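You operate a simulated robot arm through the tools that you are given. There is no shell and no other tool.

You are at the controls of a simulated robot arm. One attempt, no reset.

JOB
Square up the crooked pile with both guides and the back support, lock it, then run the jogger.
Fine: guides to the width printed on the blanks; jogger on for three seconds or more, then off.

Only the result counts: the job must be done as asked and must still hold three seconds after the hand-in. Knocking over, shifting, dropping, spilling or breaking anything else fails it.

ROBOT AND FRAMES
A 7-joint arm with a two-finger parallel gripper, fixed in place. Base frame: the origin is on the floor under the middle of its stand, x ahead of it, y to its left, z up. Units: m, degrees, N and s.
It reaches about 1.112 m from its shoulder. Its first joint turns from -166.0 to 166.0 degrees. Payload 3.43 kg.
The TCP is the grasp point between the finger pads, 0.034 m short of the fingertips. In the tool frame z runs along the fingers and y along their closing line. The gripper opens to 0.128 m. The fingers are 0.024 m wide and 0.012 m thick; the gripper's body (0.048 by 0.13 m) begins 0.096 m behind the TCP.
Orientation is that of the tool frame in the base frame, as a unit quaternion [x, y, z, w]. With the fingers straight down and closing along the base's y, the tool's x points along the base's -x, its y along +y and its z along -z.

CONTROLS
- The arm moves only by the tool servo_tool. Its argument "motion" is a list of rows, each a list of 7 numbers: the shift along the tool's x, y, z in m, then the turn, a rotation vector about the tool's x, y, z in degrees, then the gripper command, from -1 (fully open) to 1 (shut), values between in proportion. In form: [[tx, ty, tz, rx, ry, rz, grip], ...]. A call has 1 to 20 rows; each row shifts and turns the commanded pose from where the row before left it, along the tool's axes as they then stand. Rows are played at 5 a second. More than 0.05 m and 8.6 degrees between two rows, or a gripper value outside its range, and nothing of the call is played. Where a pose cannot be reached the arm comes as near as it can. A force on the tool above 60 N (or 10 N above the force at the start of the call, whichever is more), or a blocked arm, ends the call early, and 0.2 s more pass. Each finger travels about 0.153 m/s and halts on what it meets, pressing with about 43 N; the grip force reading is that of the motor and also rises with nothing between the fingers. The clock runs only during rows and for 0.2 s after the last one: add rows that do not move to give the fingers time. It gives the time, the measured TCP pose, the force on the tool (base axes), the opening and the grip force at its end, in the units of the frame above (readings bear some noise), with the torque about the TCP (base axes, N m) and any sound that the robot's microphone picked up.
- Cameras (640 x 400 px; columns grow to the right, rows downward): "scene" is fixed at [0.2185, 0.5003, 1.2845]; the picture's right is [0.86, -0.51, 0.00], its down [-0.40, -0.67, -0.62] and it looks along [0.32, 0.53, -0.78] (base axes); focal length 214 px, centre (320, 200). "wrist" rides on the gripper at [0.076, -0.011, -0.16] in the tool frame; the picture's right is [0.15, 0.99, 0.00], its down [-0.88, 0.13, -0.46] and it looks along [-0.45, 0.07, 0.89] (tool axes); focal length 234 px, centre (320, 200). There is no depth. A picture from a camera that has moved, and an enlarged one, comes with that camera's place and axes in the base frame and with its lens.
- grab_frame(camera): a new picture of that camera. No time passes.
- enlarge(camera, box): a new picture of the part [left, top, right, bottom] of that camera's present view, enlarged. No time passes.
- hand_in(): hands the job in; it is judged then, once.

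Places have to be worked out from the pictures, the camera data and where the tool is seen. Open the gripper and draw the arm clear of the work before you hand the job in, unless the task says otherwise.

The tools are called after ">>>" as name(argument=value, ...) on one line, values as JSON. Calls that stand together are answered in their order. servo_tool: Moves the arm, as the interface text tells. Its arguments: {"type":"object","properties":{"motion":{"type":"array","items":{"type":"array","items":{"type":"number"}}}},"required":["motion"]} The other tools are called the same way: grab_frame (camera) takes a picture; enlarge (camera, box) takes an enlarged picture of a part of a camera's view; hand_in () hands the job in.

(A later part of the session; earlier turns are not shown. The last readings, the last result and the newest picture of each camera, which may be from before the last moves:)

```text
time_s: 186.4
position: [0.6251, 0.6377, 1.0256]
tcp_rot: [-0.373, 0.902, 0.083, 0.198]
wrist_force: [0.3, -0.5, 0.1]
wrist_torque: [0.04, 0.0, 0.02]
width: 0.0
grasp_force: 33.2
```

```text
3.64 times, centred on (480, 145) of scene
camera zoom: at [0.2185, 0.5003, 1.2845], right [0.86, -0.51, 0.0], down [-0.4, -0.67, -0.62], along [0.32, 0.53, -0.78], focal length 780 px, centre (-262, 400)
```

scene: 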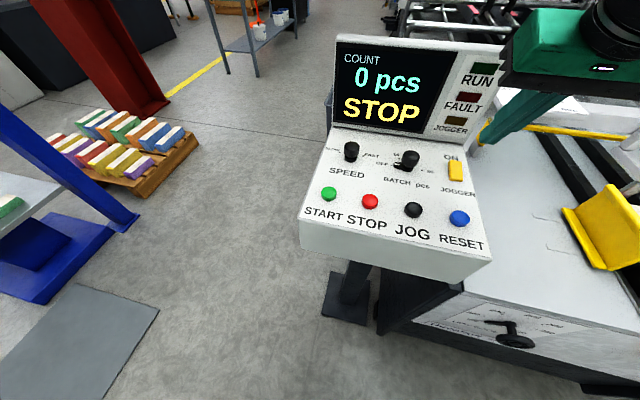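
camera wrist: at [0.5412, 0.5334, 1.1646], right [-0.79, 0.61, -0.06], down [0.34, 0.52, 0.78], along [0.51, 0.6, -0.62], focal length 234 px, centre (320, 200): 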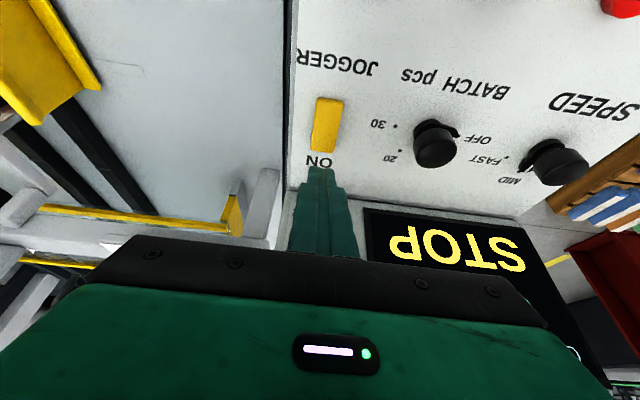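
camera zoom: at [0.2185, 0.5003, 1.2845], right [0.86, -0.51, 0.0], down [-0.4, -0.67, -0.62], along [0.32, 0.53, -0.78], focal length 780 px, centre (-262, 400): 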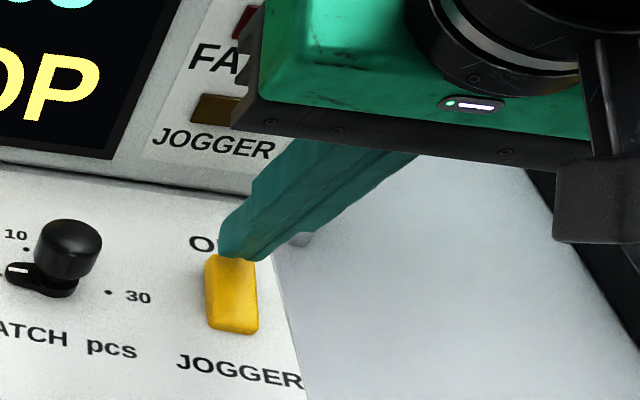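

Tips are just above the ON end. I shift 4 mm nearer and press down in small steps.

>>> servo_tool(motion=[[0.0036, 0, -0.0017, 0, 0, 0, 1], [0.0017, 0, 0.0036, 0, 0, 0, 1], [0.0017, 0, 0.0036, 0, 0, 0, 1], [0, 0, 0, 0, 0, 0, 1]])

>>> enlarge(camera="scene", box=[420, 90, 540, 200])

```text
time_s: 187.4
position: [0.6218, 0.6366, 1.0195]
tcp_rot: [-0.374, 0.902, 0.084, 0.197]
wrist_force: [-1.4, -0.2, 1.3]
wrist_torque: [0.01, 0.0, -0.03]
width: 0.0
grasp_force: 33.6
```

```text
3.64 times, centred on (480, 145) of scene
camera zoom: at [0.2185, 0.5003, 1.2845], right [0.86, -0.51, 0.0], down [-0.4, -0.67, -0.62], along [0.32, 0.53, -0.78], focal length 780 px, centre (-262, 400)
```

zoom: 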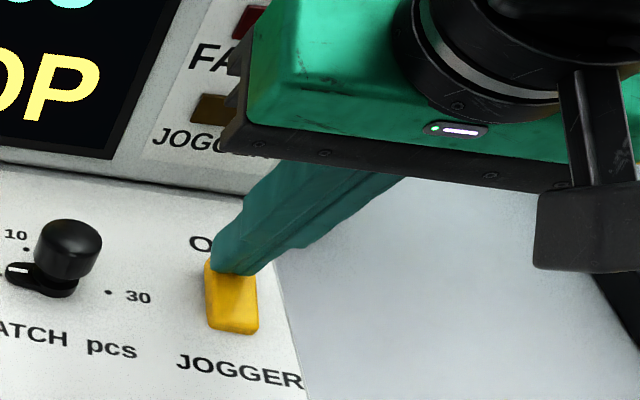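

Light touch now. Pressing further, 3 mm per row.

>>> servo_tool(motion=[[0.0013, 0, 0.0027, 0, 0, 0, 1], [0.0013, 0, 0.0027, 0, 0, 0, 1], [0.0013, 0, 0.0027, 0, 0, 0, 1], [0, 0, 0, 0, 0, 0, 1]])

>>> enlarge(camera="scene", box=[420, 90, 540, 200])

```text
time_s: 188.4
position: [0.6222, 0.6368, 1.0181]
tcp_rot: [-0.373, 0.901, 0.087, 0.203]
wrist_force: [6.8, 4.1, 53.9]
wrist_torque: [0.32, -0.34, 0.28]
width: 0.0
grasp_force: 32.6
```

```text
3.64 times, centred on (480, 145) of scene
camera zoom: at [0.2185, 0.5003, 1.2845], right [0.86, -0.51, 0.0], down [-0.4, -0.67, -0.62], along [0.32, 0.53, -0.78], focal length 780 px, centre (-262, 400)
```

zoom: 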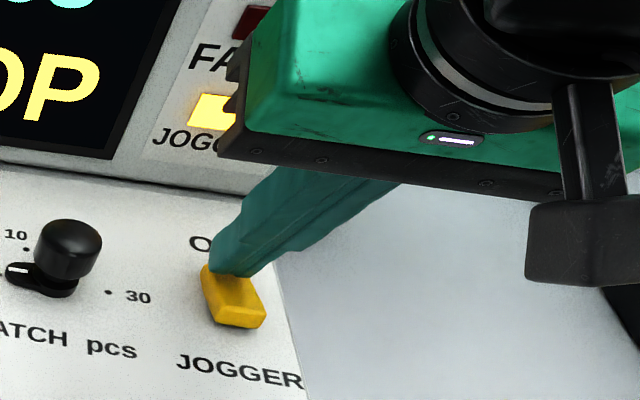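

The JOGGER lamp is lit: it's on. I lift off, shift toward the near (off) end, and wait well over three seconds.

>>> servo_tool(motion=[[-0.0063, 0, -0.0136, 0, 0, 0, 1], [-0.0063, 0, -0.0136, 0, 0, 0, 1], [0.01, 0, -0.0047, 0, 0, 0, 1], [0.011, 0, -0.005, 0, 0, 0, 1], [0, 0, 0, 0, 0, 0, 1], [0, 0, 0, 0, 0, 0, 1], [0, 0, 0, 0, 0, 0, 1], [0, 0, 0, 0, 0, 0, 1], [0, 0, 0, 0, 0, 0, 1], [0, 0, 0, 0, 0, 0, 1], [0, 0, 0, 0, 0, 0, 1], [0, 0, 0, 0, 0, 0, 1], [0, 0, 0, 0, 0, 0, 1], [0, 0, 0, 0, 0, 0, 1], [0, 0, 0, 0, 0, 0, 1], [0, 0, 0, 0, 0, 0, 1], [0, 0, 0, 0, 0, 0, 1]])

>>> enlarge(camera="scene", box=[420, 90, 540, 200])

>>> grab_frame(camera="wrist")

```text
time_s: 192.0
position: [0.6067, 0.6196, 1.0403]
tcp_rot: [-0.374, 0.902, 0.084, 0.198]
wrist_force: [0.6, 0.8, -0.6]
wrist_torque: [0.0, 0.04, 0.01]
width: 0.0005
grasp_force: 32.9
```

```text
3.64 times, centred on (480, 145) of scene
camera zoom: at [0.2185, 0.5003, 1.2845], right [0.86, -0.51, 0.0], down [-0.4, -0.67, -0.62], along [0.32, 0.53, -0.78], focal length 780 px, centre (-262, 400)
```

zoom: 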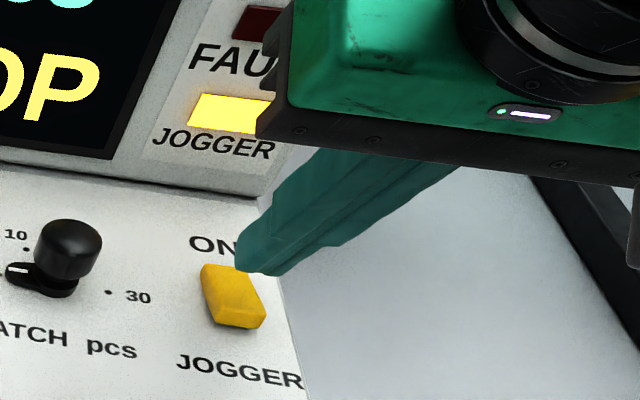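

```text
taken
camera wrist: at [0.5182, 0.5159, 1.1519], right [-0.79, 0.61, -0.06], down [0.34, 0.52, 0.78], along [0.51, 0.6, -0.62], focal length 234 px, centre (320, 200)
```

wrist: 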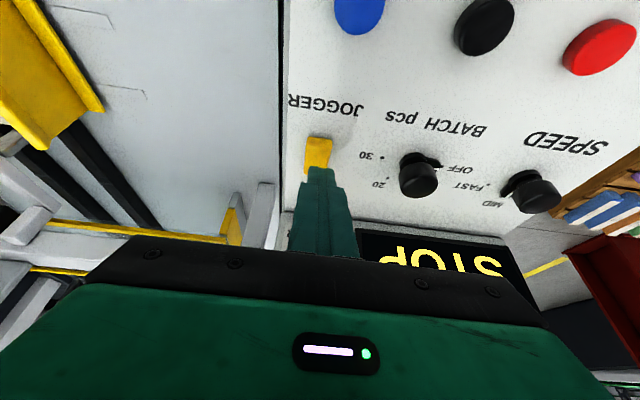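

Lamp still lit after more than 3.5 s. Now I position over the raised near end and press it down to switch off.

>>> servo_tool(motion=[[0.0073, 0, -0.0034, 0, 0, 0, 1], [0.0019, 0, 0.0041, 0, 0, 0, 1], [0.0019, 0, 0.0041, 0, 0, 0, 1], [0.0019, 0, 0.0041, 0, 0, 0, 1], [0, 0, 0, 0, 0, 0, 1]])

>>> enlarge(camera="scene", box=[420, 90, 540, 200])

```text
time_s: 193.2
position: [0.5999, 0.613, 1.0253]
tcp_rot: [-0.374, 0.902, 0.083, 0.198]
wrist_force: [0.1, 0.8, -0.8]
wrist_torque: [-0.03, 0.0, -0.01]
width: 0.0001
grasp_force: 32.8
```

```text
3.64 times, centred on (480, 145) of scene
camera zoom: at [0.2185, 0.5003, 1.2845], right [0.86, -0.51, 0.0], down [-0.4, -0.67, -0.62], along [0.32, 0.53, -0.78], focal length 780 px, centre (-262, 400)
```

zoom: 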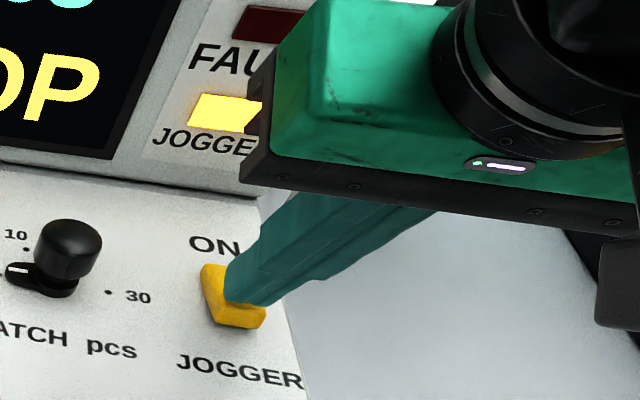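

Tips are over the near end. Pressing down now.

>>> servo_tool(motion=[[0.0013, 0, 0.0027, 0, 0, 0, 1], [0.0013, 0, 0.0027, 0, 0, 0, 1], [0.0013, 0, 0.0027, 0, 0, 0, 1], [0, 0, 0, 0, 0, 0, 1]])

>>> enlarge(camera="scene", box=[420, 90, 540, 200])

```text
time_s: 194.2
position: [0.6, 0.6144, 1.0175]
tcp_rot: [-0.374, 0.902, 0.084, 0.198]
wrist_force: [-0.1, -0.3, 0.6]
wrist_torque: [0.0, 0.0, 0.02]
width: 0.0001
grasp_force: 32.8
```

```text
3.64 times, centred on (480, 145) of scene
camera zoom: at [0.2185, 0.5003, 1.2845], right [0.86, -0.51, 0.0], down [-0.4, -0.67, -0.62], along [0.32, 0.53, -0.78], focal length 780 px, centre (-262, 400)
```

zoom: 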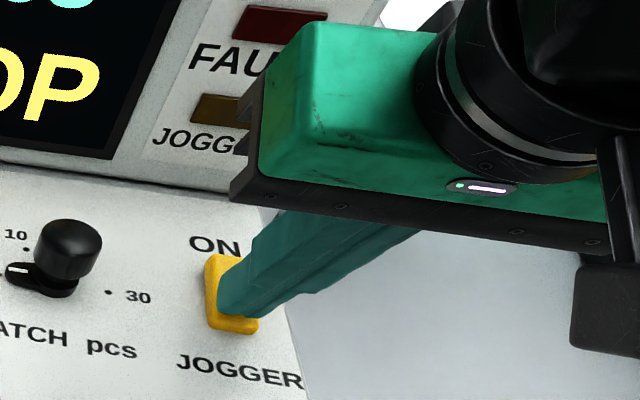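

Lamp is off and the rocker is back in its off position (it ran about 6 s). I lift straight up and retreat over the front, opening the gripper.

>>> servo_tool(motion=[[-0.0127, 0, -0.0272, 0, 0, 0, 1], [-0.0127, 0, -0.0272, 0, 0, 0, 1], [-0.0127, 0, -0.0272, 0, 0, 0, 1], [0.0362, 0, -0.0168, 0, 0, 0, 1], [0.0362, -0.02, -0.0168, 0, 0, 0, 1], [0.0362, -0.03, -0.0168, 0, 0, 0, 0], [0.0181, -0.04, -0.0084, 0, 0, 0, -1], [0, -0.04, 0, 0, 0, 0, -1], [0, -0.04, 0, 0, 0, 0, -1], [0, -0.04, 0, 0, 0, 0, -1], [0, 0, 0, 0, 0, 0, -1]])

>>> grab_frame(camera="wrist")

>>> grab_frame(camera="scene")

```text
time_s: 196.6
position: [0.6517, 0.3658, 1.1057]
tcp_rot: [-0.374, 0.902, 0.084, 0.198]
wrist_force: [0.2, 0.4, 0.1]
wrist_torque: [0.0, 0.0, 0.01]
width: 0.1279
grasp_force: 0.0
```

```text
taken
camera wrist: at [0.5636, 0.2623, 1.2185], right [-0.79, 0.6, -0.06], down [0.34, 0.52, 0.78], along [0.5, 0.6, -0.62], focal length 234 px, centre (320, 200)
```

wrist: 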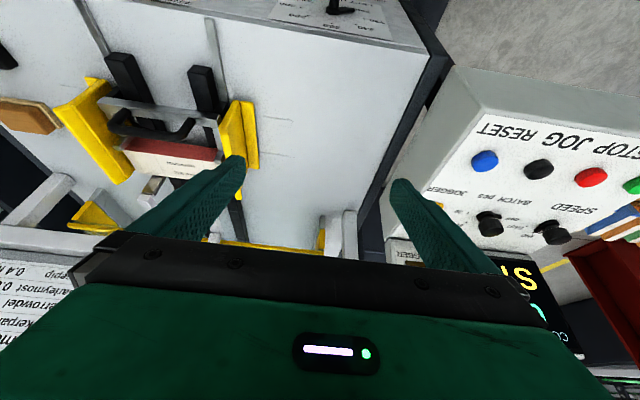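

```text
taken
```

scene: 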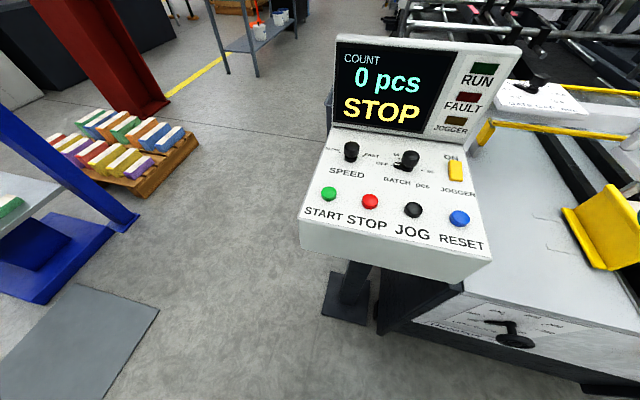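

Jogger lamp off, display unchanged otherwise. I'll zoom on the pile, support and left dial to verify the final state.

>>> enlarge(camera="wrist", box=[40, 60, 280, 220])

>>> enlarge(camera="scene", box=[477, 308, 517, 333])

>>> enlarge(camera="scene", box=[560, 170, 640, 260])

```text
2.50 times, centred on (160, 140) of wrist
camera zoom: at [0.5636, 0.2623, 1.2185], right [-0.79, 0.6, -0.06], down [0.34, 0.52, 0.78], along [0.5, 0.6, -0.62], focal length 585 px, centre (720, 350)
```

zoom: 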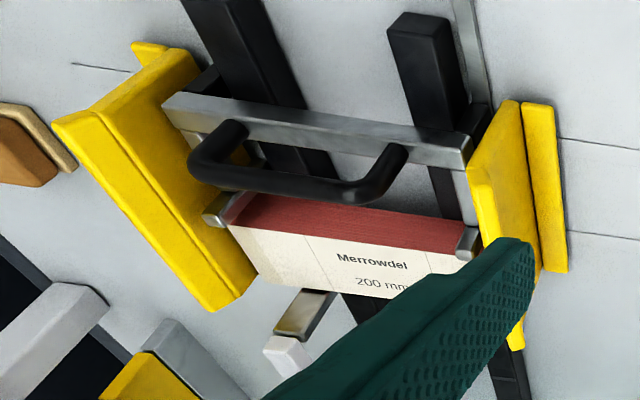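

```text
16.00 times, centred on (497, 320) of scene
camera zoom: at [0.2185, 0.5003, 1.2845], right [0.86, -0.51, 0.0], down [-0.4, -0.67, -0.62], along [0.32, 0.53, -0.78], focal length 3432 px, centre (-2512, -1728)
```

zoom: 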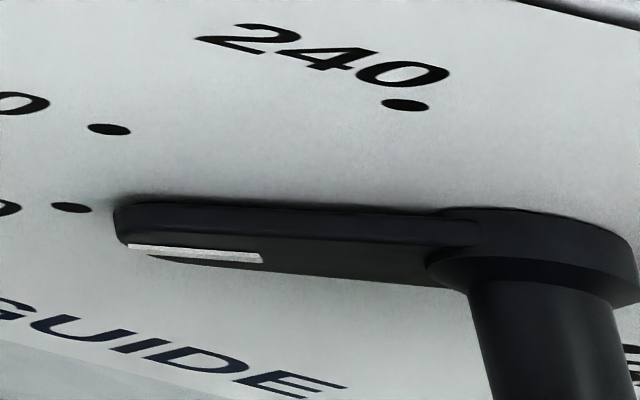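

```text
4.44 times, centred on (600, 215) of scene
camera zoom: at [0.2185, 0.5003, 1.2845], right [0.86, -0.51, 0.0], down [-0.4, -0.67, -0.62], along [0.32, 0.53, -0.78], focal length 953 px, centre (-924, 133)
```

zoom: 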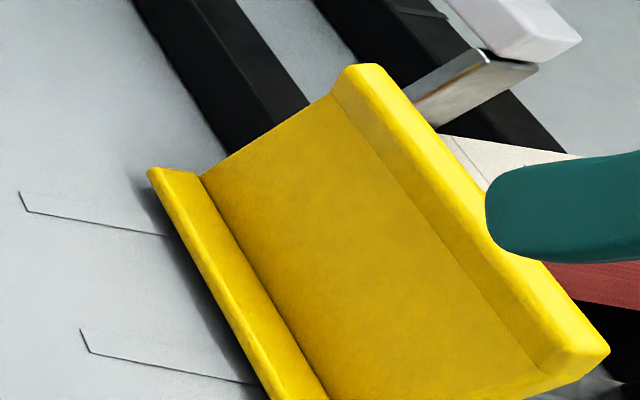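

The pile seems to have shifted slightly forward since the jogging, but my finger blocks the view. I'll move the arm clear and look again.

>>> servo_tool(motion=[[0.01, -0.045, 0, 0, 0, 0, -1], [0.01, -0.045, 0, 0, 0, 0, -1], [0.01, -0.045, -0.01, 0, 0, 0, -1], [0.0, -0.045, -0.01, 0, 0, 0, -1], [0.0, -0.03, -0.01, 0, 0, 0, -1], [0, 0, 0, 0, 0, 0, -1]])

>>> enlarge(camera="scene", box=[560, 170, 640, 260])

>>> grab_frame(camera="wrist")

```text
time_s: 198.0
position: [0.7693, 0.1879, 1.12]
tcp_rot: [-0.374, 0.902, 0.084, 0.199]
wrist_force: [0.0, -0.4, 0.5]
wrist_torque: [-0.01, 0.0, 0.0]
width: 0.1282
grasp_force: 0.2
```

```text
4.44 times, centred on (600, 215) of scene
camera zoom: at [0.2185, 0.5003, 1.2845], right [0.86, -0.51, 0.0], down [-0.4, -0.67, -0.62], along [0.32, 0.53, -0.78], focal length 953 px, centre (-924, 133)
```

zoom: 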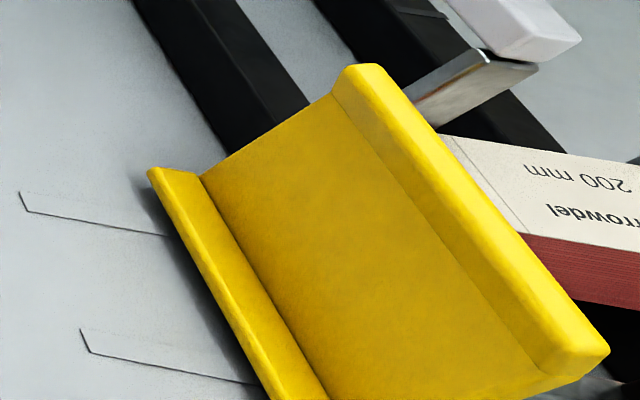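

```text
taken
camera wrist: at [0.6818, 0.0842, 1.2328], right [-0.79, 0.6, -0.06], down [0.34, 0.52, 0.78], along [0.5, 0.6, -0.62], focal length 234 px, centre (320, 200)
```

wrist: 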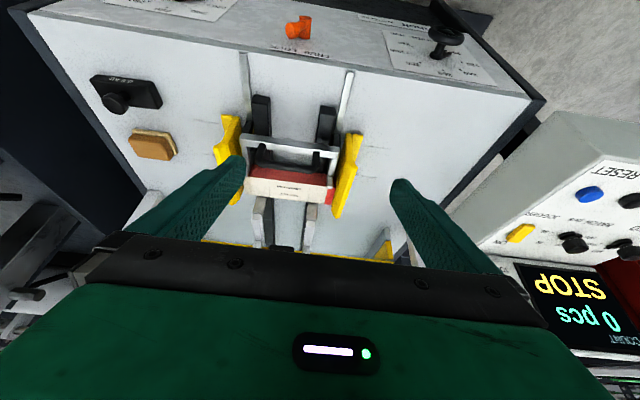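

The pile did advance roughly 13 mm during jogging. I need to see whether a gap opened to the back support and whether the pile is still square.

>>> enlarge(camera="wrist", box=[205, 100, 375, 230])

>>> enlarge(camera="wrist", box=[235, 155, 345, 215])

```text
3.08 times, centred on (290, 165) of wrist
camera zoom: at [0.6818, 0.0842, 1.2328], right [-0.79, 0.6, -0.06], down [0.34, 0.52, 0.78], along [0.5, 0.6, -0.62], focal length 720 px, centre (412, 308)
```

zoom: 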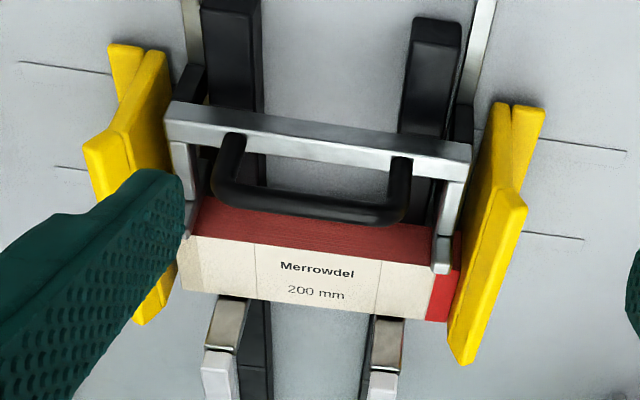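

```text
5.82 times, centred on (290, 185) of wrist
camera zoom: at [0.6818, 0.0842, 1.2328], right [-0.79, 0.6, -0.06], down [0.34, 0.52, 0.78], along [0.5, 0.6, -0.62], focal length 1362 px, centre (494, 287)
```

zoom: 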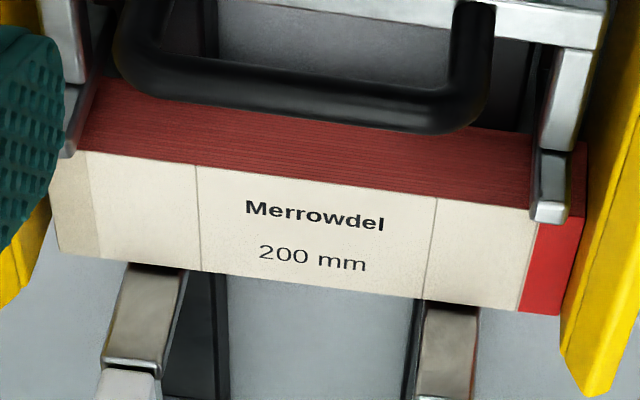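

The pile is still square (rear edge n≈0.922 at both ends), but it may have moved away from the support arms. I'll look straight down over the gap with the tool vertical.

>>> servo_tool(motion=[[0, 0, 0, 0, 8.3, 0, -1], [0, 0, 0, 0, 8.3, 0, -1], [0, 0, 0, 0, 8.3, 0, -1], [-0.03, -0.0125, 0.0125, 0, 0, 0, 0], [-0.03, -0.0125, 0.0125, 0, 0, 0, 1], [-0.03, -0.0125, 0.0125, 0, 0, 0, 1], [-0.03, -0.0125, 0.0125, 0, 0, 0, 1], [-0.015, 0, 0, 0, 0, 0, 1], [0, 0, 0, 0, 0, 0, 1]])

>>> grab_frame(camera="wrist")

```text
time_s: 200.0
position: [0.9014, 0.2489, 1.0705]
tcp_rot: [-0.383, 0.924, 0.001, -0.002]
wrist_force: [0.5, 0.2, 1.1]
wrist_torque: [0.05, -0.04, -0.02]
width: 0.0003
grasp_force: 32.9
```

```text
taken
camera wrist: at [0.8573, 0.1883, 1.2297], right [-0.8, 0.6, 0.0], down [0.53, 0.71, 0.46], along [0.27, 0.37, -0.89], focal length 234 px, centre (320, 200)
```

wrist: 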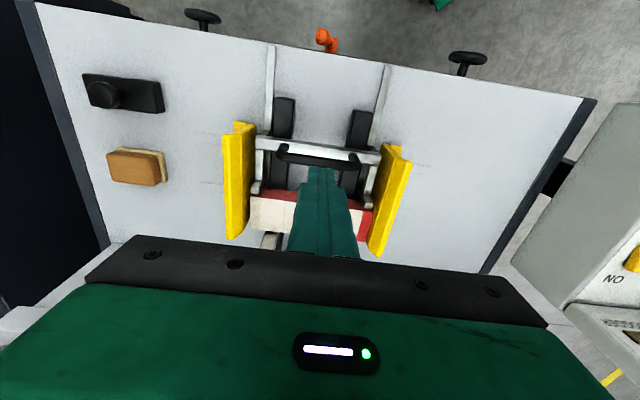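

>>> enlarge(camera="wrist", box=[225, 160, 315, 230])

>>> enlarge(camera="wrist", box=[340, 170, 410, 240])

```text
5.71 times, centred on (270, 195) of wrist
camera zoom: at [0.8573, 0.1883, 1.2297], right [-0.8, 0.6, 0.0], down [0.53, 0.71, 0.46], along [0.27, 0.37, -0.89], focal length 1338 px, centre (606, 229)
```

zoom: 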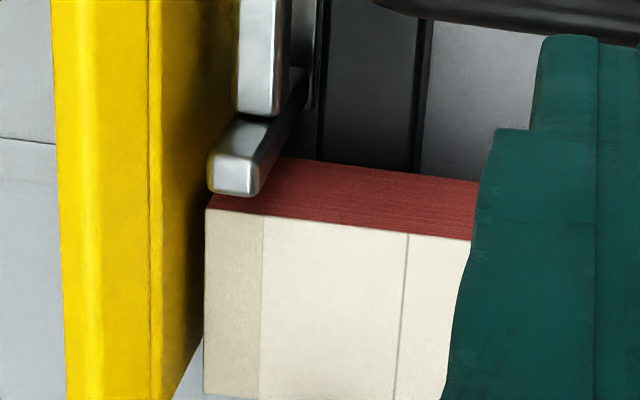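

```text
5.71 times, centred on (375, 205) of wrist
camera zoom: at [0.8573, 0.1883, 1.2297], right [-0.8, 0.6, 0.0], down [0.53, 0.71, 0.46], along [0.27, 0.37, -0.89], focal length 1338 px, centre (6, 171)
```

zoom: 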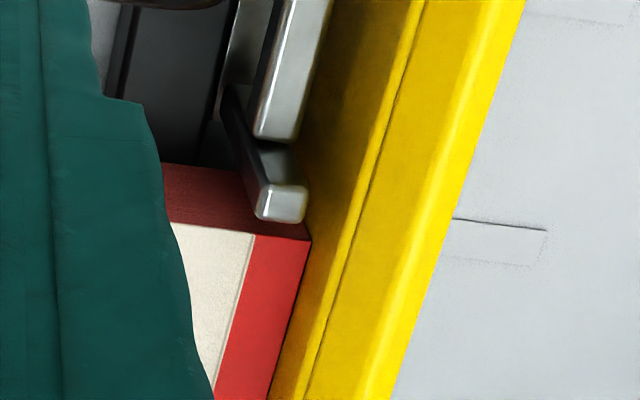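

The pile sits square against the gate now, but a gap of roughly 1 cm has opened to the locked back support because I hadn't pushed the pile all the way to the gate. I'll redo it properly: unlock, close the gap, relock, jog again. First, over to the right side of the lever.

>>> servo_tool(motion=[[0.0392, -0.0107, 0, 0, 0, 0, 1], [0.0392, -0.0107, 0, 0, 0, 0, 1], [0.0392, -0.0107, 0, 0, 0, 0, 1], [0.0392, -0.0107, 0, 0, 0, 0, 1], [0.0392, -0.0107, 0, 0, 0, 0, 1], [0, 0, 0, 0, -7.5, 0, 1], [0, 0, 0, 0, -7.5, 0, 1], [0.0102, 0, 0.0385, 0, 0, 0, 1], [0.0102, 0, 0.0385, 0, 0, 0, 1], [0.0102, 0, 0.0385, 0, 0, 0, 1], [0.0102, 0, 0.0385, 0, 0, 0, 1], [0.0102, 0, 0.0385, 0, 0, 0, 1], [0, 0, 0, 0, 0, 0, 1]])

>>> grab_frame(camera="wrist")

```text
time_s: 202.8
position: [0.8002, 0.0759, 0.8701]
tcp_rot: [-0.38, 0.916, 0.05, 0.119]
wrist_force: [-0.5, 0.6, -0.2]
wrist_torque: [0.04, -0.02, -0.02]
width: 0.0003
grasp_force: 32.9
```

```text
taken
camera wrist: at [0.7277, -0.0141, 1.0043], right [-0.8, 0.6, -0.04], down [0.43, 0.61, 0.67], along [0.42, 0.52, -0.74], focal length 234 px, centre (320, 200)
```

wrist: 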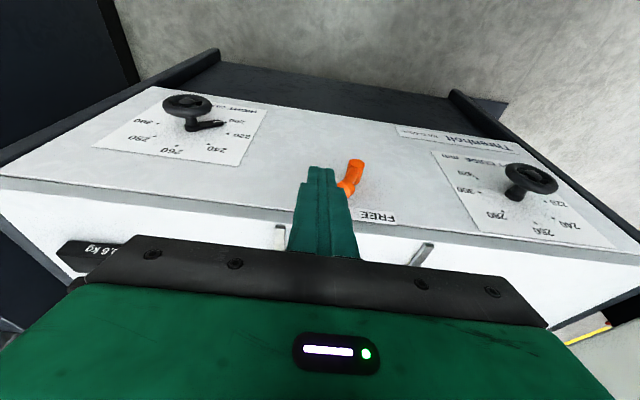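

Positioned to the right of the lever. I shift a bit more right for clearance, descend and move in beside the knob.

>>> servo_tool(motion=[[0, -0.012, 0, 0, 0, 0, 1], [0.0093, 0, 0.035, 0, 0, 0, 1], [0.0093, 0, 0.035, 0, 0, 0, 1], [-0.0173, 0, 0.0046, 0, 0, 0, 1], [-0.0173, 0, 0.0046, 0, 0, 0, 1], [-0.0173, 0, 0.0046, 0, 0, 0, 1], [0, 0, 0, 0, 0, 0, 1]])

>>> enlarge(camera="wrist", box=[260, 120, 420, 250])

```text
time_s: 204.4
position: [0.846, 0.1048, 0.7993]
tcp_rot: [-0.38, 0.916, 0.05, 0.119]
wrist_force: [-0.3, 0.1, 0.1]
wrist_torque: [-0.01, 0.0, 0.01]
width: 0.0
grasp_force: 33.0
```

```text
3.08 times, centred on (340, 185) of wrist
camera zoom: at [0.7743, 0.0155, 0.9337], right [-0.8, 0.6, -0.04], down [0.43, 0.61, 0.67], along [0.42, 0.52, -0.74], focal length 720 px, centre (258, 246)
```

zoom: 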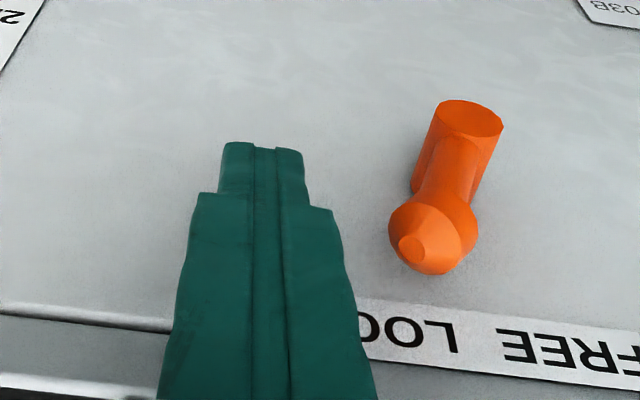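

Fingers are ~2 cm right of the knob. I push left (-u) to bring the lever back to FREE.

>>> servo_tool(motion=[[0, 0.006, 0, 0, 0, 0, 1], [0, 0.006, 0, 0, 0, 0, 1], [0, 0.006, 0, 0, 0, 0, 1], [0, 0.006, 0, 0, 0, 0, 1], [0, 0.006, 0, 0, 0, 0, 1], [0, 0.006, 0, 0, 0, 0, 1], [0, 0.006, 0, 0, 0, 0, 1], [0, 0.004, 0, 0, 0, 0, 1], [0, 0, 0, 0, 0, 0, 1]])

>>> enlarge(camera="wrist", box=[260, 120, 420, 250])

```text
time_s: 206.4
position: [0.8126, 0.1368, 0.7995]
tcp_rot: [-0.38, 0.916, 0.05, 0.119]
wrist_force: [1.2, -0.5, -0.8]
wrist_torque: [0.01, -0.04, 0.01]
width: 0.0
grasp_force: 33.0
```

```text
3.08 times, centred on (340, 185) of wrist
camera zoom: at [0.7414, 0.0486, 0.934], right [-0.8, 0.6, -0.04], down [0.43, 0.61, 0.67], along [0.42, 0.52, -0.74], focal length 720 px, centre (258, 246)
```

zoom: 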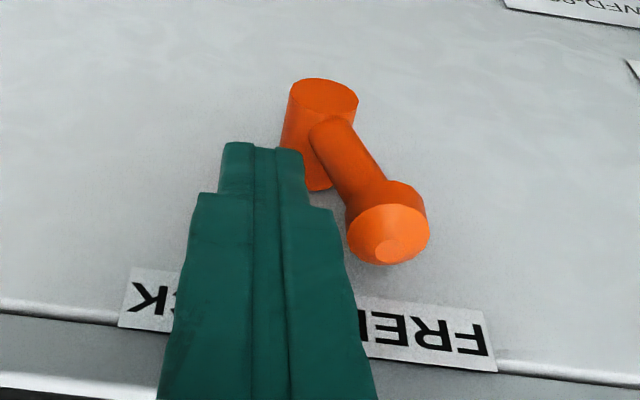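

Lever is in FREE. I retreat, lift, return to vertical, and go back behind the handle bar.

>>> servo_tool(motion=[[0, -0.01, 0, 0, 0, 0, 1], [0.0165, 0, -0.0046, 0, 0, 0, 1], [0.0165, 0, -0.0046, 0, 0, 0, 1], [0.0165, 0, -0.0046, 0, 0, 0, 1], [-0.0102, 0, -0.0385, 0, 0, 0, 1], [-0.0102, 0, -0.0385, 0, 0, 0, 1], [-0.0102, 0, -0.0385, 0, 0, 0, 1], [-0.0102, 0, -0.0385, 0, 0, 0, 1], [-0.0102, 0, -0.0385, 0, 0, 0, 1], [-0.0102, 0, -0.0385, 0, 0, 0, 1], [0, 0, 0, 0, 7.5, 0, 1], [0, 0, 0, 0, 7.5, 0, 1], [-0.043, 0.006, 0, 0, 0, 0, 1], [-0.043, 0.006, 0, 0, 0, 0, 1], [-0.043, 0.006, 0, 0, 0, 0, 1], [-0.043, 0.006, 0, 0, 0, 0, 1], [0, 0, 0, 0, 0, 0, 1]])

>>> grab_frame(camera="wrist")

```text
time_s: 210.0
position: [0.8903, 0.2301, 1.0368]
tcp_rot: [-0.382, 0.924, 0.001, -0.001]
wrist_force: [0.8, 0.5, -0.6]
wrist_torque: [0.01, -0.03, -0.02]
width: 0.0002
grasp_force: 33.0
```

```text
taken
camera wrist: at [0.8445, 0.1692, 1.1955], right [-0.8, 0.6, 0.0], down [0.53, 0.71, 0.45], along [0.27, 0.37, -0.89], focal length 234 px, centre (320, 200)
```

wrist: 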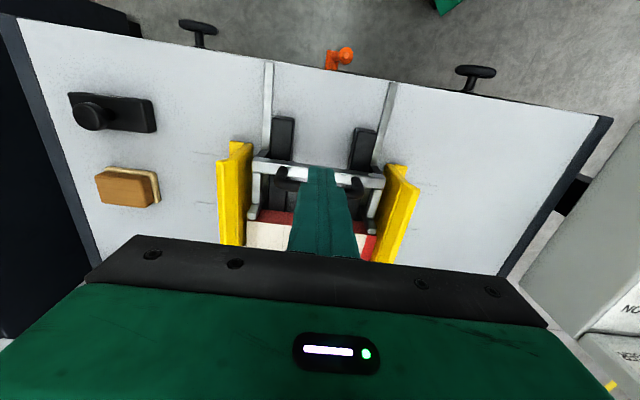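

Over the handle's rear side at n≈0.792. Lowering to z≈0.947 behind the bar.

>>> servo_tool(motion=[[0.002, 0.004, 0.03, 0, 0, 0, 1], [0, 0, 0.03, 0, 0, 0, 1], [0, 0, 0.03, 0, 0, 0, 1], [0, 0, 0, 0, 0, 0, 1]])

>>> enlarge(camera="wrist", box=[200, 130, 440, 260])

```text
time_s: 211.0
position: [0.8849, 0.2317, 0.95]
tcp_rot: [-0.383, 0.924, 0.001, -0.001]
wrist_force: [0.0, -0.8, -0.8]
wrist_torque: [-0.03, -0.02, -0.01]
width: 0.0
grasp_force: 32.9
```

```text
2.67 times, centred on (320, 195) of wrist
camera zoom: at [0.8401, 0.1706, 1.1084], right [-0.8, 0.6, 0.0], down [0.53, 0.71, 0.46], along [0.27, 0.37, -0.89], focal length 624 px, centre (320, 213)
```

zoom: 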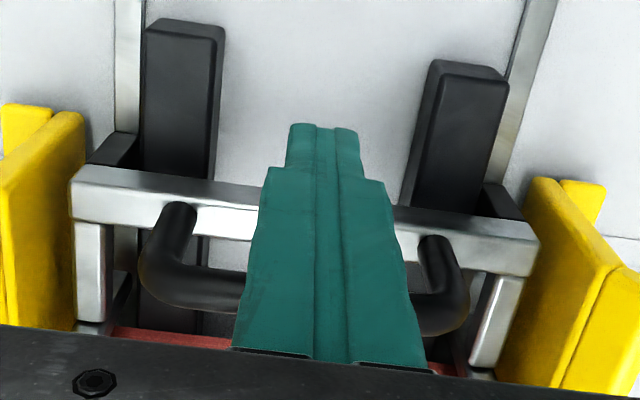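

Fingers sit behind the bar. Approaching it, then pushing in 2 mm steps while watching the force.

>>> servo_tool(motion=[[-0.01, 0, 0, 0, 0, 0, 1], [-0.01, 0, 0, 0, 0, 0, 1], [-0.003, 0, 0, 0, 0, 0, 1], [-0.003, 0, 0, 0, 0, 0, 1], [-0.002, 0, 0, 0, 0, 0, 1], [0, 0, 0, 0, 0, 0, 1]])

>>> enlarge(camera="wrist", box=[200, 130, 440, 260])

>>> enlarge(camera="scene", box=[560, 170, 640, 260])

```text
time_s: 212.4
position: [0.9057, 0.2524, 0.9492]
tcp_rot: [-0.383, 0.924, 0.001, -0.002]
wrist_force: [-1.1, -0.2, -1.0]
wrist_torque: [-0.04, 0.0, 0.03]
width: 0.0001
grasp_force: 32.8
```

```text
2.67 times, centred on (320, 195) of wrist
camera zoom: at [0.8603, 0.1906, 1.1082], right [-0.8, 0.6, 0.0], down [0.53, 0.71, 0.45], along [0.27, 0.37, -0.89], focal length 624 px, centre (320, 213)
```

zoom: 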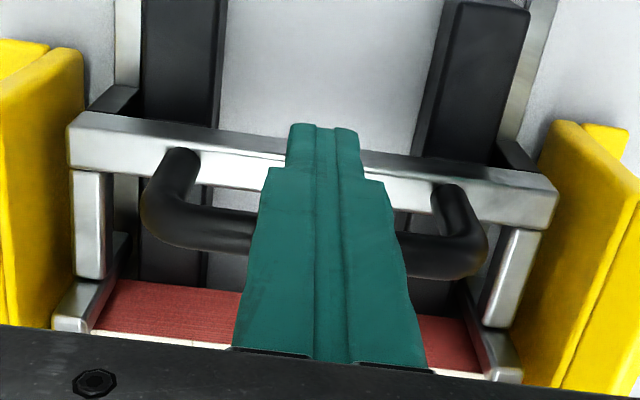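

```text
4.44 times, centred on (600, 215) of scene
camera zoom: at [0.2185, 0.5003, 1.2845], right [0.86, -0.51, 0.0], down [-0.4, -0.67, -0.62], along [0.32, 0.53, -0.78], focal length 953 px, centre (-924, 133)
```

zoom: 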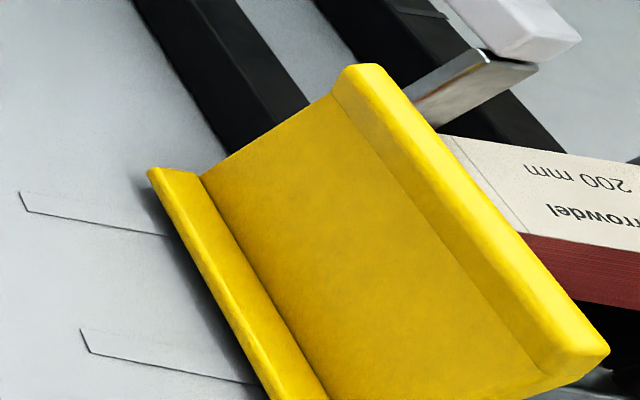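

The support advanced ~7 mm, pile not moved yet. Continuing in 2 mm steps.

>>> servo_tool(motion=[[-0.002, 0, 0, 0, 0, 0, 1], [-0.002, 0, 0, 0, 0, 0, 1], [-0.002, 0, 0, 0, 0, 0, 1], [0, 0, 0, 0, 0, 0, 1]])

>>> enlarge(camera="scene", box=[560, 170, 640, 260])

```text
time_s: 213.4
position: [0.9082, 0.2557, 0.9492]
tcp_rot: [-0.383, 0.924, 0.001, -0.001]
wrist_force: [-0.5, -0.5, -1.2]
wrist_torque: [-0.03, 0.02, 0.02]
width: 0.0
grasp_force: 32.7
```

```text
4.44 times, centred on (600, 215) of scene
camera zoom: at [0.2185, 0.5003, 1.2845], right [0.86, -0.51, 0.0], down [-0.4, -0.67, -0.62], along [0.32, 0.53, -0.78], focal length 953 px, centre (-924, 133)
```

zoom: 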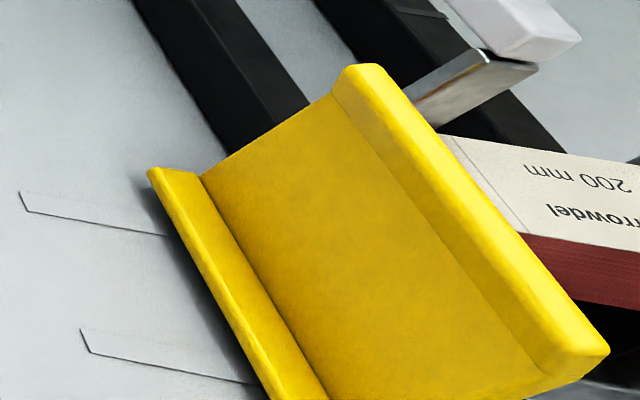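

Still no resistance and the pile hasn't moved. A few more millimetres.

>>> servo_tool(motion=[[-0.002, 0, 0, 0, 0, 0, 1], [-0.002, 0, 0, 0, 0, 0, 1], [0, 0, 0, 0, 0, 0, 1]])

>>> enlarge(camera="scene", box=[560, 170, 640, 260])

>>> enlarge(camera="wrist", box=[200, 190, 440, 270])

```text
time_s: 214.2
position: [0.9116, 0.2584, 0.9489]
tcp_rot: [-0.382, 0.924, 0.0, -0.001]
wrist_force: [-2.5, -1.5, -0.6]
wrist_torque: [0.0, 0.08, 0.0]
width: 0.0
grasp_force: 33.4
```

```text
4.44 times, centred on (600, 215) of scene
camera zoom: at [0.2185, 0.5003, 1.2845], right [0.86, -0.51, 0.0], down [-0.4, -0.67, -0.62], along [0.32, 0.53, -0.78], focal length 953 px, centre (-924, 133)
```

zoom: 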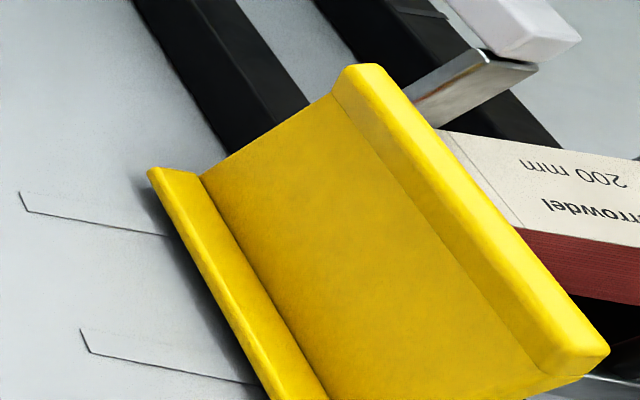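

```text
2.67 times, centred on (320, 230) of wrist
camera zoom: at [0.8669, 0.198, 1.1084], right [-0.8, 0.6, 0.0], down [0.53, 0.71, 0.46], along [0.27, 0.37, -0.89], focal length 624 px, centre (320, 120)
```

zoom: 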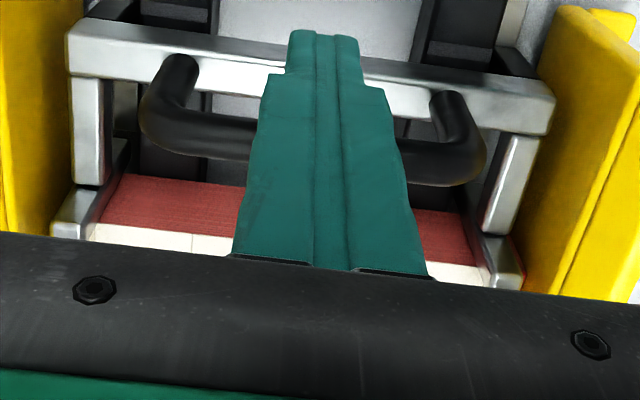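

The arms now touch the pile and nudged it ~3 mm. The chrome gate fingers are at about n≈0.98, right at the pile's front, so I keep pushing in 2 mm steps until I feel the gate.

>>> servo_tool(motion=[[-0.002, 0, 0, 0, 0, 0, 1], [-0.002, 0, 0, 0, 0, 0, 1], [0, 0, 0, 0, 0, 0, 1]])

>>> enlarge(camera="scene", box=[560, 170, 640, 260])

```text
time_s: 215.0
position: [0.9129, 0.2587, 0.9484]
tcp_rot: [-0.381, 0.925, 0.001, -0.006]
wrist_force: [-43.0, -32.1, -0.3]
wrist_torque: [-0.72, -0.09, 0.13]
width: 0.0
grasp_force: 32.8
```

```text
4.44 times, centred on (600, 215) of scene
camera zoom: at [0.2185, 0.5003, 1.2845], right [0.86, -0.51, 0.0], down [-0.4, -0.67, -0.62], along [0.32, 0.53, -0.78], focal length 953 px, centre (-924, 133)
```

zoom: 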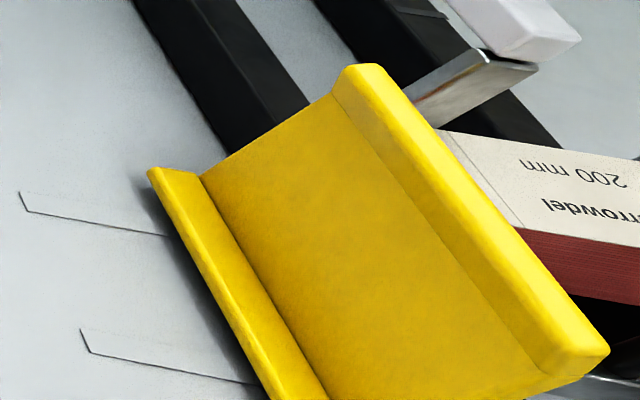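

53 N resistance with no further motion: the pile is now firmly between gate and back support. I release the pressure and back away without dragging the support.

>>> servo_tool(motion=[[0.002, 0, 0, 0, 0, 0, 1], [0.002, 0, 0, 0, 0, 0, 1], [0.003, 0, 0, 0, 0, 0, 1], [0.008, 0, 0, 0, 0, 0, 1], [0.01, 0, 0, 0, 0, 0, 1], [0, 0, 0, 0, 0, 0, 1]])

>>> enlarge(camera="wrist", box=[200, 150, 440, 270])

>>> enlarge(camera="scene", box=[560, 170, 640, 260])

```text
time_s: 216.4
position: [0.896, 0.2446, 0.9503]
tcp_rot: [-0.383, 0.924, 0.001, -0.001]
wrist_force: [-0.2, 0.9, 0.0]
wrist_torque: [0.0, -0.03, 0.02]
width: 0.0
grasp_force: 32.8
```

```text
2.67 times, centred on (320, 210) of wrist
camera zoom: at [0.8519, 0.1829, 1.1083], right [-0.8, 0.6, 0.0], down [0.53, 0.71, 0.46], along [0.27, 0.37, -0.89], focal length 624 px, centre (320, 173)
```

zoom: 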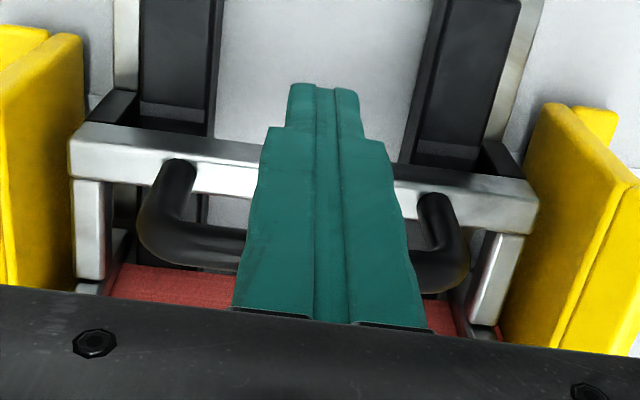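

```text
4.44 times, centred on (600, 215) of scene
camera zoom: at [0.2185, 0.5003, 1.2845], right [0.86, -0.51, 0.0], down [-0.4, -0.67, -0.62], along [0.32, 0.53, -0.78], focal length 953 px, centre (-924, 133)
```

zoom: 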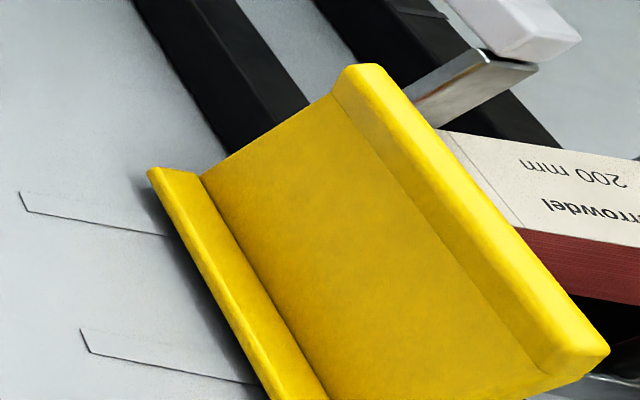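

Everything stays put. I lift, go back in front of the panel to the left of the lever and descend for locking.

>>> servo_tool(motion=[[0, 0, -0.04, 0, 0, 0, 1], [0, 0, -0.05, 0, 0, 0, 1], [0.038, 0.0107, 0, 0, 0, 0, 1], [0.038, 0.0107, 0, 0, 0, 0, 1], [0.038, 0.0107, 0, 0, 0, 0, 1], [0.038, 0.0107, 0, 0, 0, 0, 1], [0.038, 0.0107, 0, 0, 0, 0, 1], [0, 0, 0, 0, -7.5, 0, 1], [0, 0, 0, 0, -7.5, 0, 1], [0.0102, 0, 0.0385, 0, 0, 0, 1], [0.0102, 0, 0.0385, 0, 0, 0, 1], [0.0102, 0, 0.0385, 0, 0, 0, 1], [0.0102, 0, 0.0385, 0, 0, 0, 1], [0.0102, 0, 0.0385, 0, 0, 0, 1], [0.0102, 0, 0.0385, 0, 0, 0, 1], [0, 0, 0, 0, 0, 0, 1]])

>>> enlarge(camera="wrist", box=[220, 120, 380, 250])

```text
time_s: 219.8
position: [0.7255, 0.1492, 0.7989]
tcp_rot: [-0.38, 0.916, 0.051, 0.119]
wrist_force: [-0.6, 1.2, 0.1]
wrist_torque: [0.04, 0.01, 0.04]
width: 0.0
grasp_force: 32.6
```

```text
3.08 times, centred on (300, 185) of wrist
camera zoom: at [0.6526, 0.0607, 0.9339], right [-0.8, 0.6, -0.04], down [0.43, 0.61, 0.67], along [0.42, 0.52, -0.74], focal length 720 px, centre (382, 246)
```

zoom: 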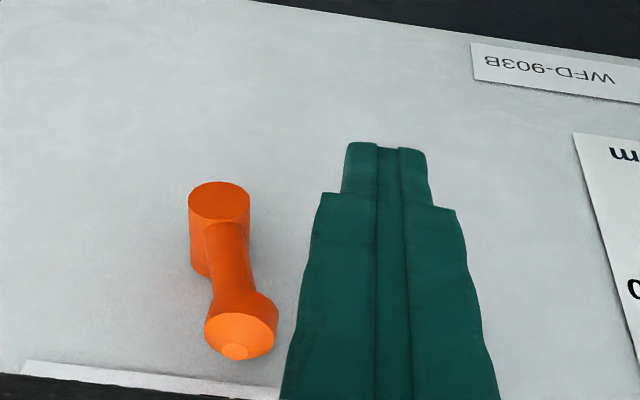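

Same place as before. Move in beside the knob and push it right to LOCK.

>>> servo_tool(motion=[[-0.0175, 0, 0.0047, 0, 0, 0, 1], [-0.0175, 0, 0.0047, 0, 0, 0, 1], [-0.0175, 0, 0.0047, 0, 0, 0, 1], [0, -0.005, 0, 0, 0, 0, 1], [0, -0.005, 0, 0, 0, 0, 1], [0, -0.005, 0, 0, 0, 0, 1], [0, -0.005, 0, 0, 0, 0, 1], [0, -0.005, 0, 0, 0, 0, 1], [0, -0.005, 0, 0, 0, 0, 1], [0, -0.005, 0, 0, 0, 0, 1], [0, 0, 0, 0, 0, 0, 1]])

>>> enlarge(camera="wrist", box=[220, 120, 380, 250])

```text
time_s: 222.2
position: [0.7883, 0.1607, 0.8001]
tcp_rot: [-0.38, 0.916, 0.051, 0.119]
wrist_force: [0.0, 0.0, 0.6]
wrist_torque: [-0.02, -0.01, -0.01]
width: 0.0
grasp_force: 32.9
```

```text
3.08 times, centred on (300, 185) of wrist
camera zoom: at [0.7158, 0.0735, 0.934], right [-0.8, 0.6, -0.04], down [0.43, 0.61, 0.67], along [0.42, 0.52, -0.74], focal length 720 px, centre (382, 246)
```

zoom: 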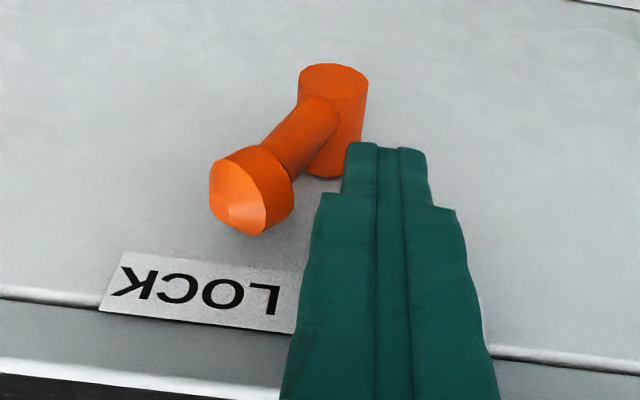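

Snapped to LOCK again. A slight extra push to confirm the stop, then retreat.

>>> servo_tool(motion=[[0, -0.004, 0, 0, 0, 0, 1], [0, -0.004, 0, 0, 0, 0, 1], [0, -0.004, 0, 0, 0, 0, 1], [0, 0, 0, 0, 0, 0, 1]])

>>> servo_tool(motion=[[0, 0.01, 0, 0, 0, 0, 1], [0, 0.02, 0, 0, 0, 0, 1], [0.02, 0.01, 0, 0, 0, 0, 1], [0.03, 0, -0.01, 0, 0, 0, 1], [0.03, 0, -0.03, 0, 0, 0, 1], [-0.004, 0, -0.04, 0, 0, 0, 1], [-0.004, 0, -0.04, 0, 0, 0, 1], [-0.004, 0, -0.04, 0, 0, 0, 1], [-0.0109, 0, -0.041, 0, 0, 0, 1], [-0.0109, 0, -0.041, 0, 0, 0, 1], [-0.0109, 0, -0.041, 0, 0, 0, 1], [-0.0109, 0, -0.041, 0, -5, 0, 1], [0, 0, 0, 0, -5, 0, 1], [0, 0, 0, 0, 0, 0, 1]])

>>> grab_frame(camera="wrist")

```text
time_s: 223.2
position: [0.7947, 0.1545, 0.8]
tcp_rot: [-0.38, 0.916, 0.051, 0.12]
wrist_force: [-5.8, 5.2, 1.6]
wrist_torque: [0.18, 0.23, 0.07]
width: 0.0
grasp_force: 32.7
```

```text
time_s: 226.2
position: [0.6926, 0.1057, 1.106]
tcp_rot: [-0.374, 0.902, 0.084, 0.2]
wrist_force: [0.0, -0.5, 0.2]
wrist_torque: [-0.02, 0.01, -0.01]
width: 0.0
grasp_force: 33.4
```

```text
taken
camera wrist: at [0.6043, 0.0019, 1.219], right [-0.79, 0.61, -0.06], down [0.34, 0.52, 0.79], along [0.51, 0.6, -0.62], focal length 234 px, centre (320, 200)
```

wrist: 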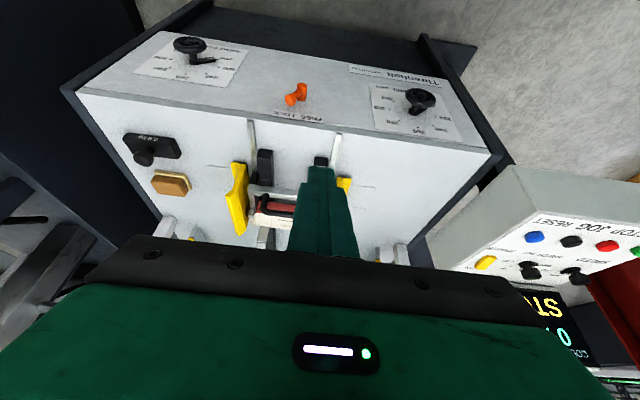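

Lever rests in LOCK. Now back over to the jogger rocker along the same safe path.

>>> servo_tool(motion=[[-0.02155, 0.0355, 0.01006, 0, 0, 0, 1], [-0.02155, 0.0355, 0.01006, 0, 0, 0, 1], [-0.02155, 0.0355, 0.01006, 0, 0, 0, 1], [-0.02155, 0.0355, 0.01006, 0, 0, 0, 1], [-0.02155, 0.0355, 0.01006, 0, 0, 0, 1], [-0.02155, 0.0355, 0.01006, 0, 0, 0, 1], [-0.02155, 0.0355, 0.01006, 0, 0, 0, 1], [-0.02155, 0.0355, 0.01006, 0, 0, 0, 1], [-0.02155, 0.0355, 0.01006, 0, 0, 0, 1], [-0.02155, 0.0355, 0.01006, 0, 0, 0, 1], [-0.02155, 0.0355, 0.01006, 0, 0, 0, 1], [-0.02155, 0.0355, 0.01006, 0, 0, 0, 1], [0, 0, 0, 0, 0, 0, 1]])

>>> enlarge(camera="scene", box=[560, 170, 640, 260])

```text
time_s: 229.0
position: [0.5947, 0.6086, 1.1073]
tcp_rot: [-0.373, 0.903, 0.083, 0.199]
wrist_force: [-0.7, 0.4, 0.1]
wrist_torque: [-0.01, 0.01, 0.01]
width: 0.0
grasp_force: 32.8
```

```text
4.44 times, centred on (600, 215) of scene
camera zoom: at [0.2185, 0.5003, 1.2845], right [0.86, -0.51, 0.0], down [-0.4, -0.67, -0.62], along [0.32, 0.53, -0.78], focal length 953 px, centre (-924, 133)
```

zoom: 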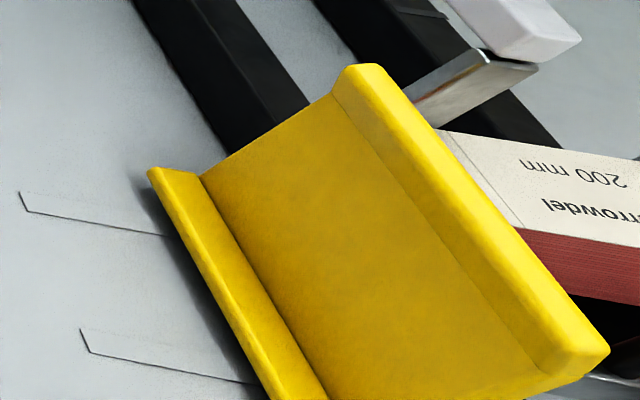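

Over the rocker again. I descend onto its ON end and press.

>>> servo_tool(motion=[[0.0002, 0, 0.0235, 0, 0, 0, 1], [0.0002, 0, 0.0235, 0, 0, 0, 1], [0.0002, 0, 0.0235, 0, 0, 0, 1], [0.0002, 0, 0.02, 0, 0, 0, 1], [0, 0, 0, 0, 0, 0, 1]])

>>> enlarge(camera="scene", box=[420, 90, 540, 200])

```text
time_s: 230.2
position: [0.6194, 0.6361, 1.0256]
tcp_rot: [-0.374, 0.902, 0.084, 0.199]
wrist_force: [1.1, -0.1, 0.8]
wrist_torque: [-0.01, 0.0, 0.02]
width: 0.0
grasp_force: 33.5
```

```text
3.64 times, centred on (480, 145) of scene
camera zoom: at [0.2185, 0.5003, 1.2845], right [0.86, -0.51, 0.0], down [-0.4, -0.67, -0.62], along [0.32, 0.53, -0.78], focal length 780 px, centre (-262, 400)
```

zoom: 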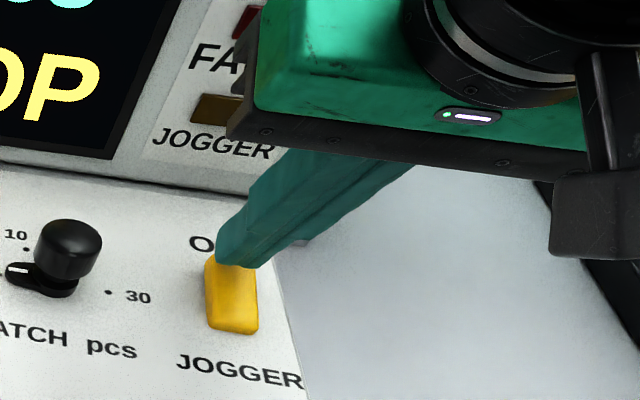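

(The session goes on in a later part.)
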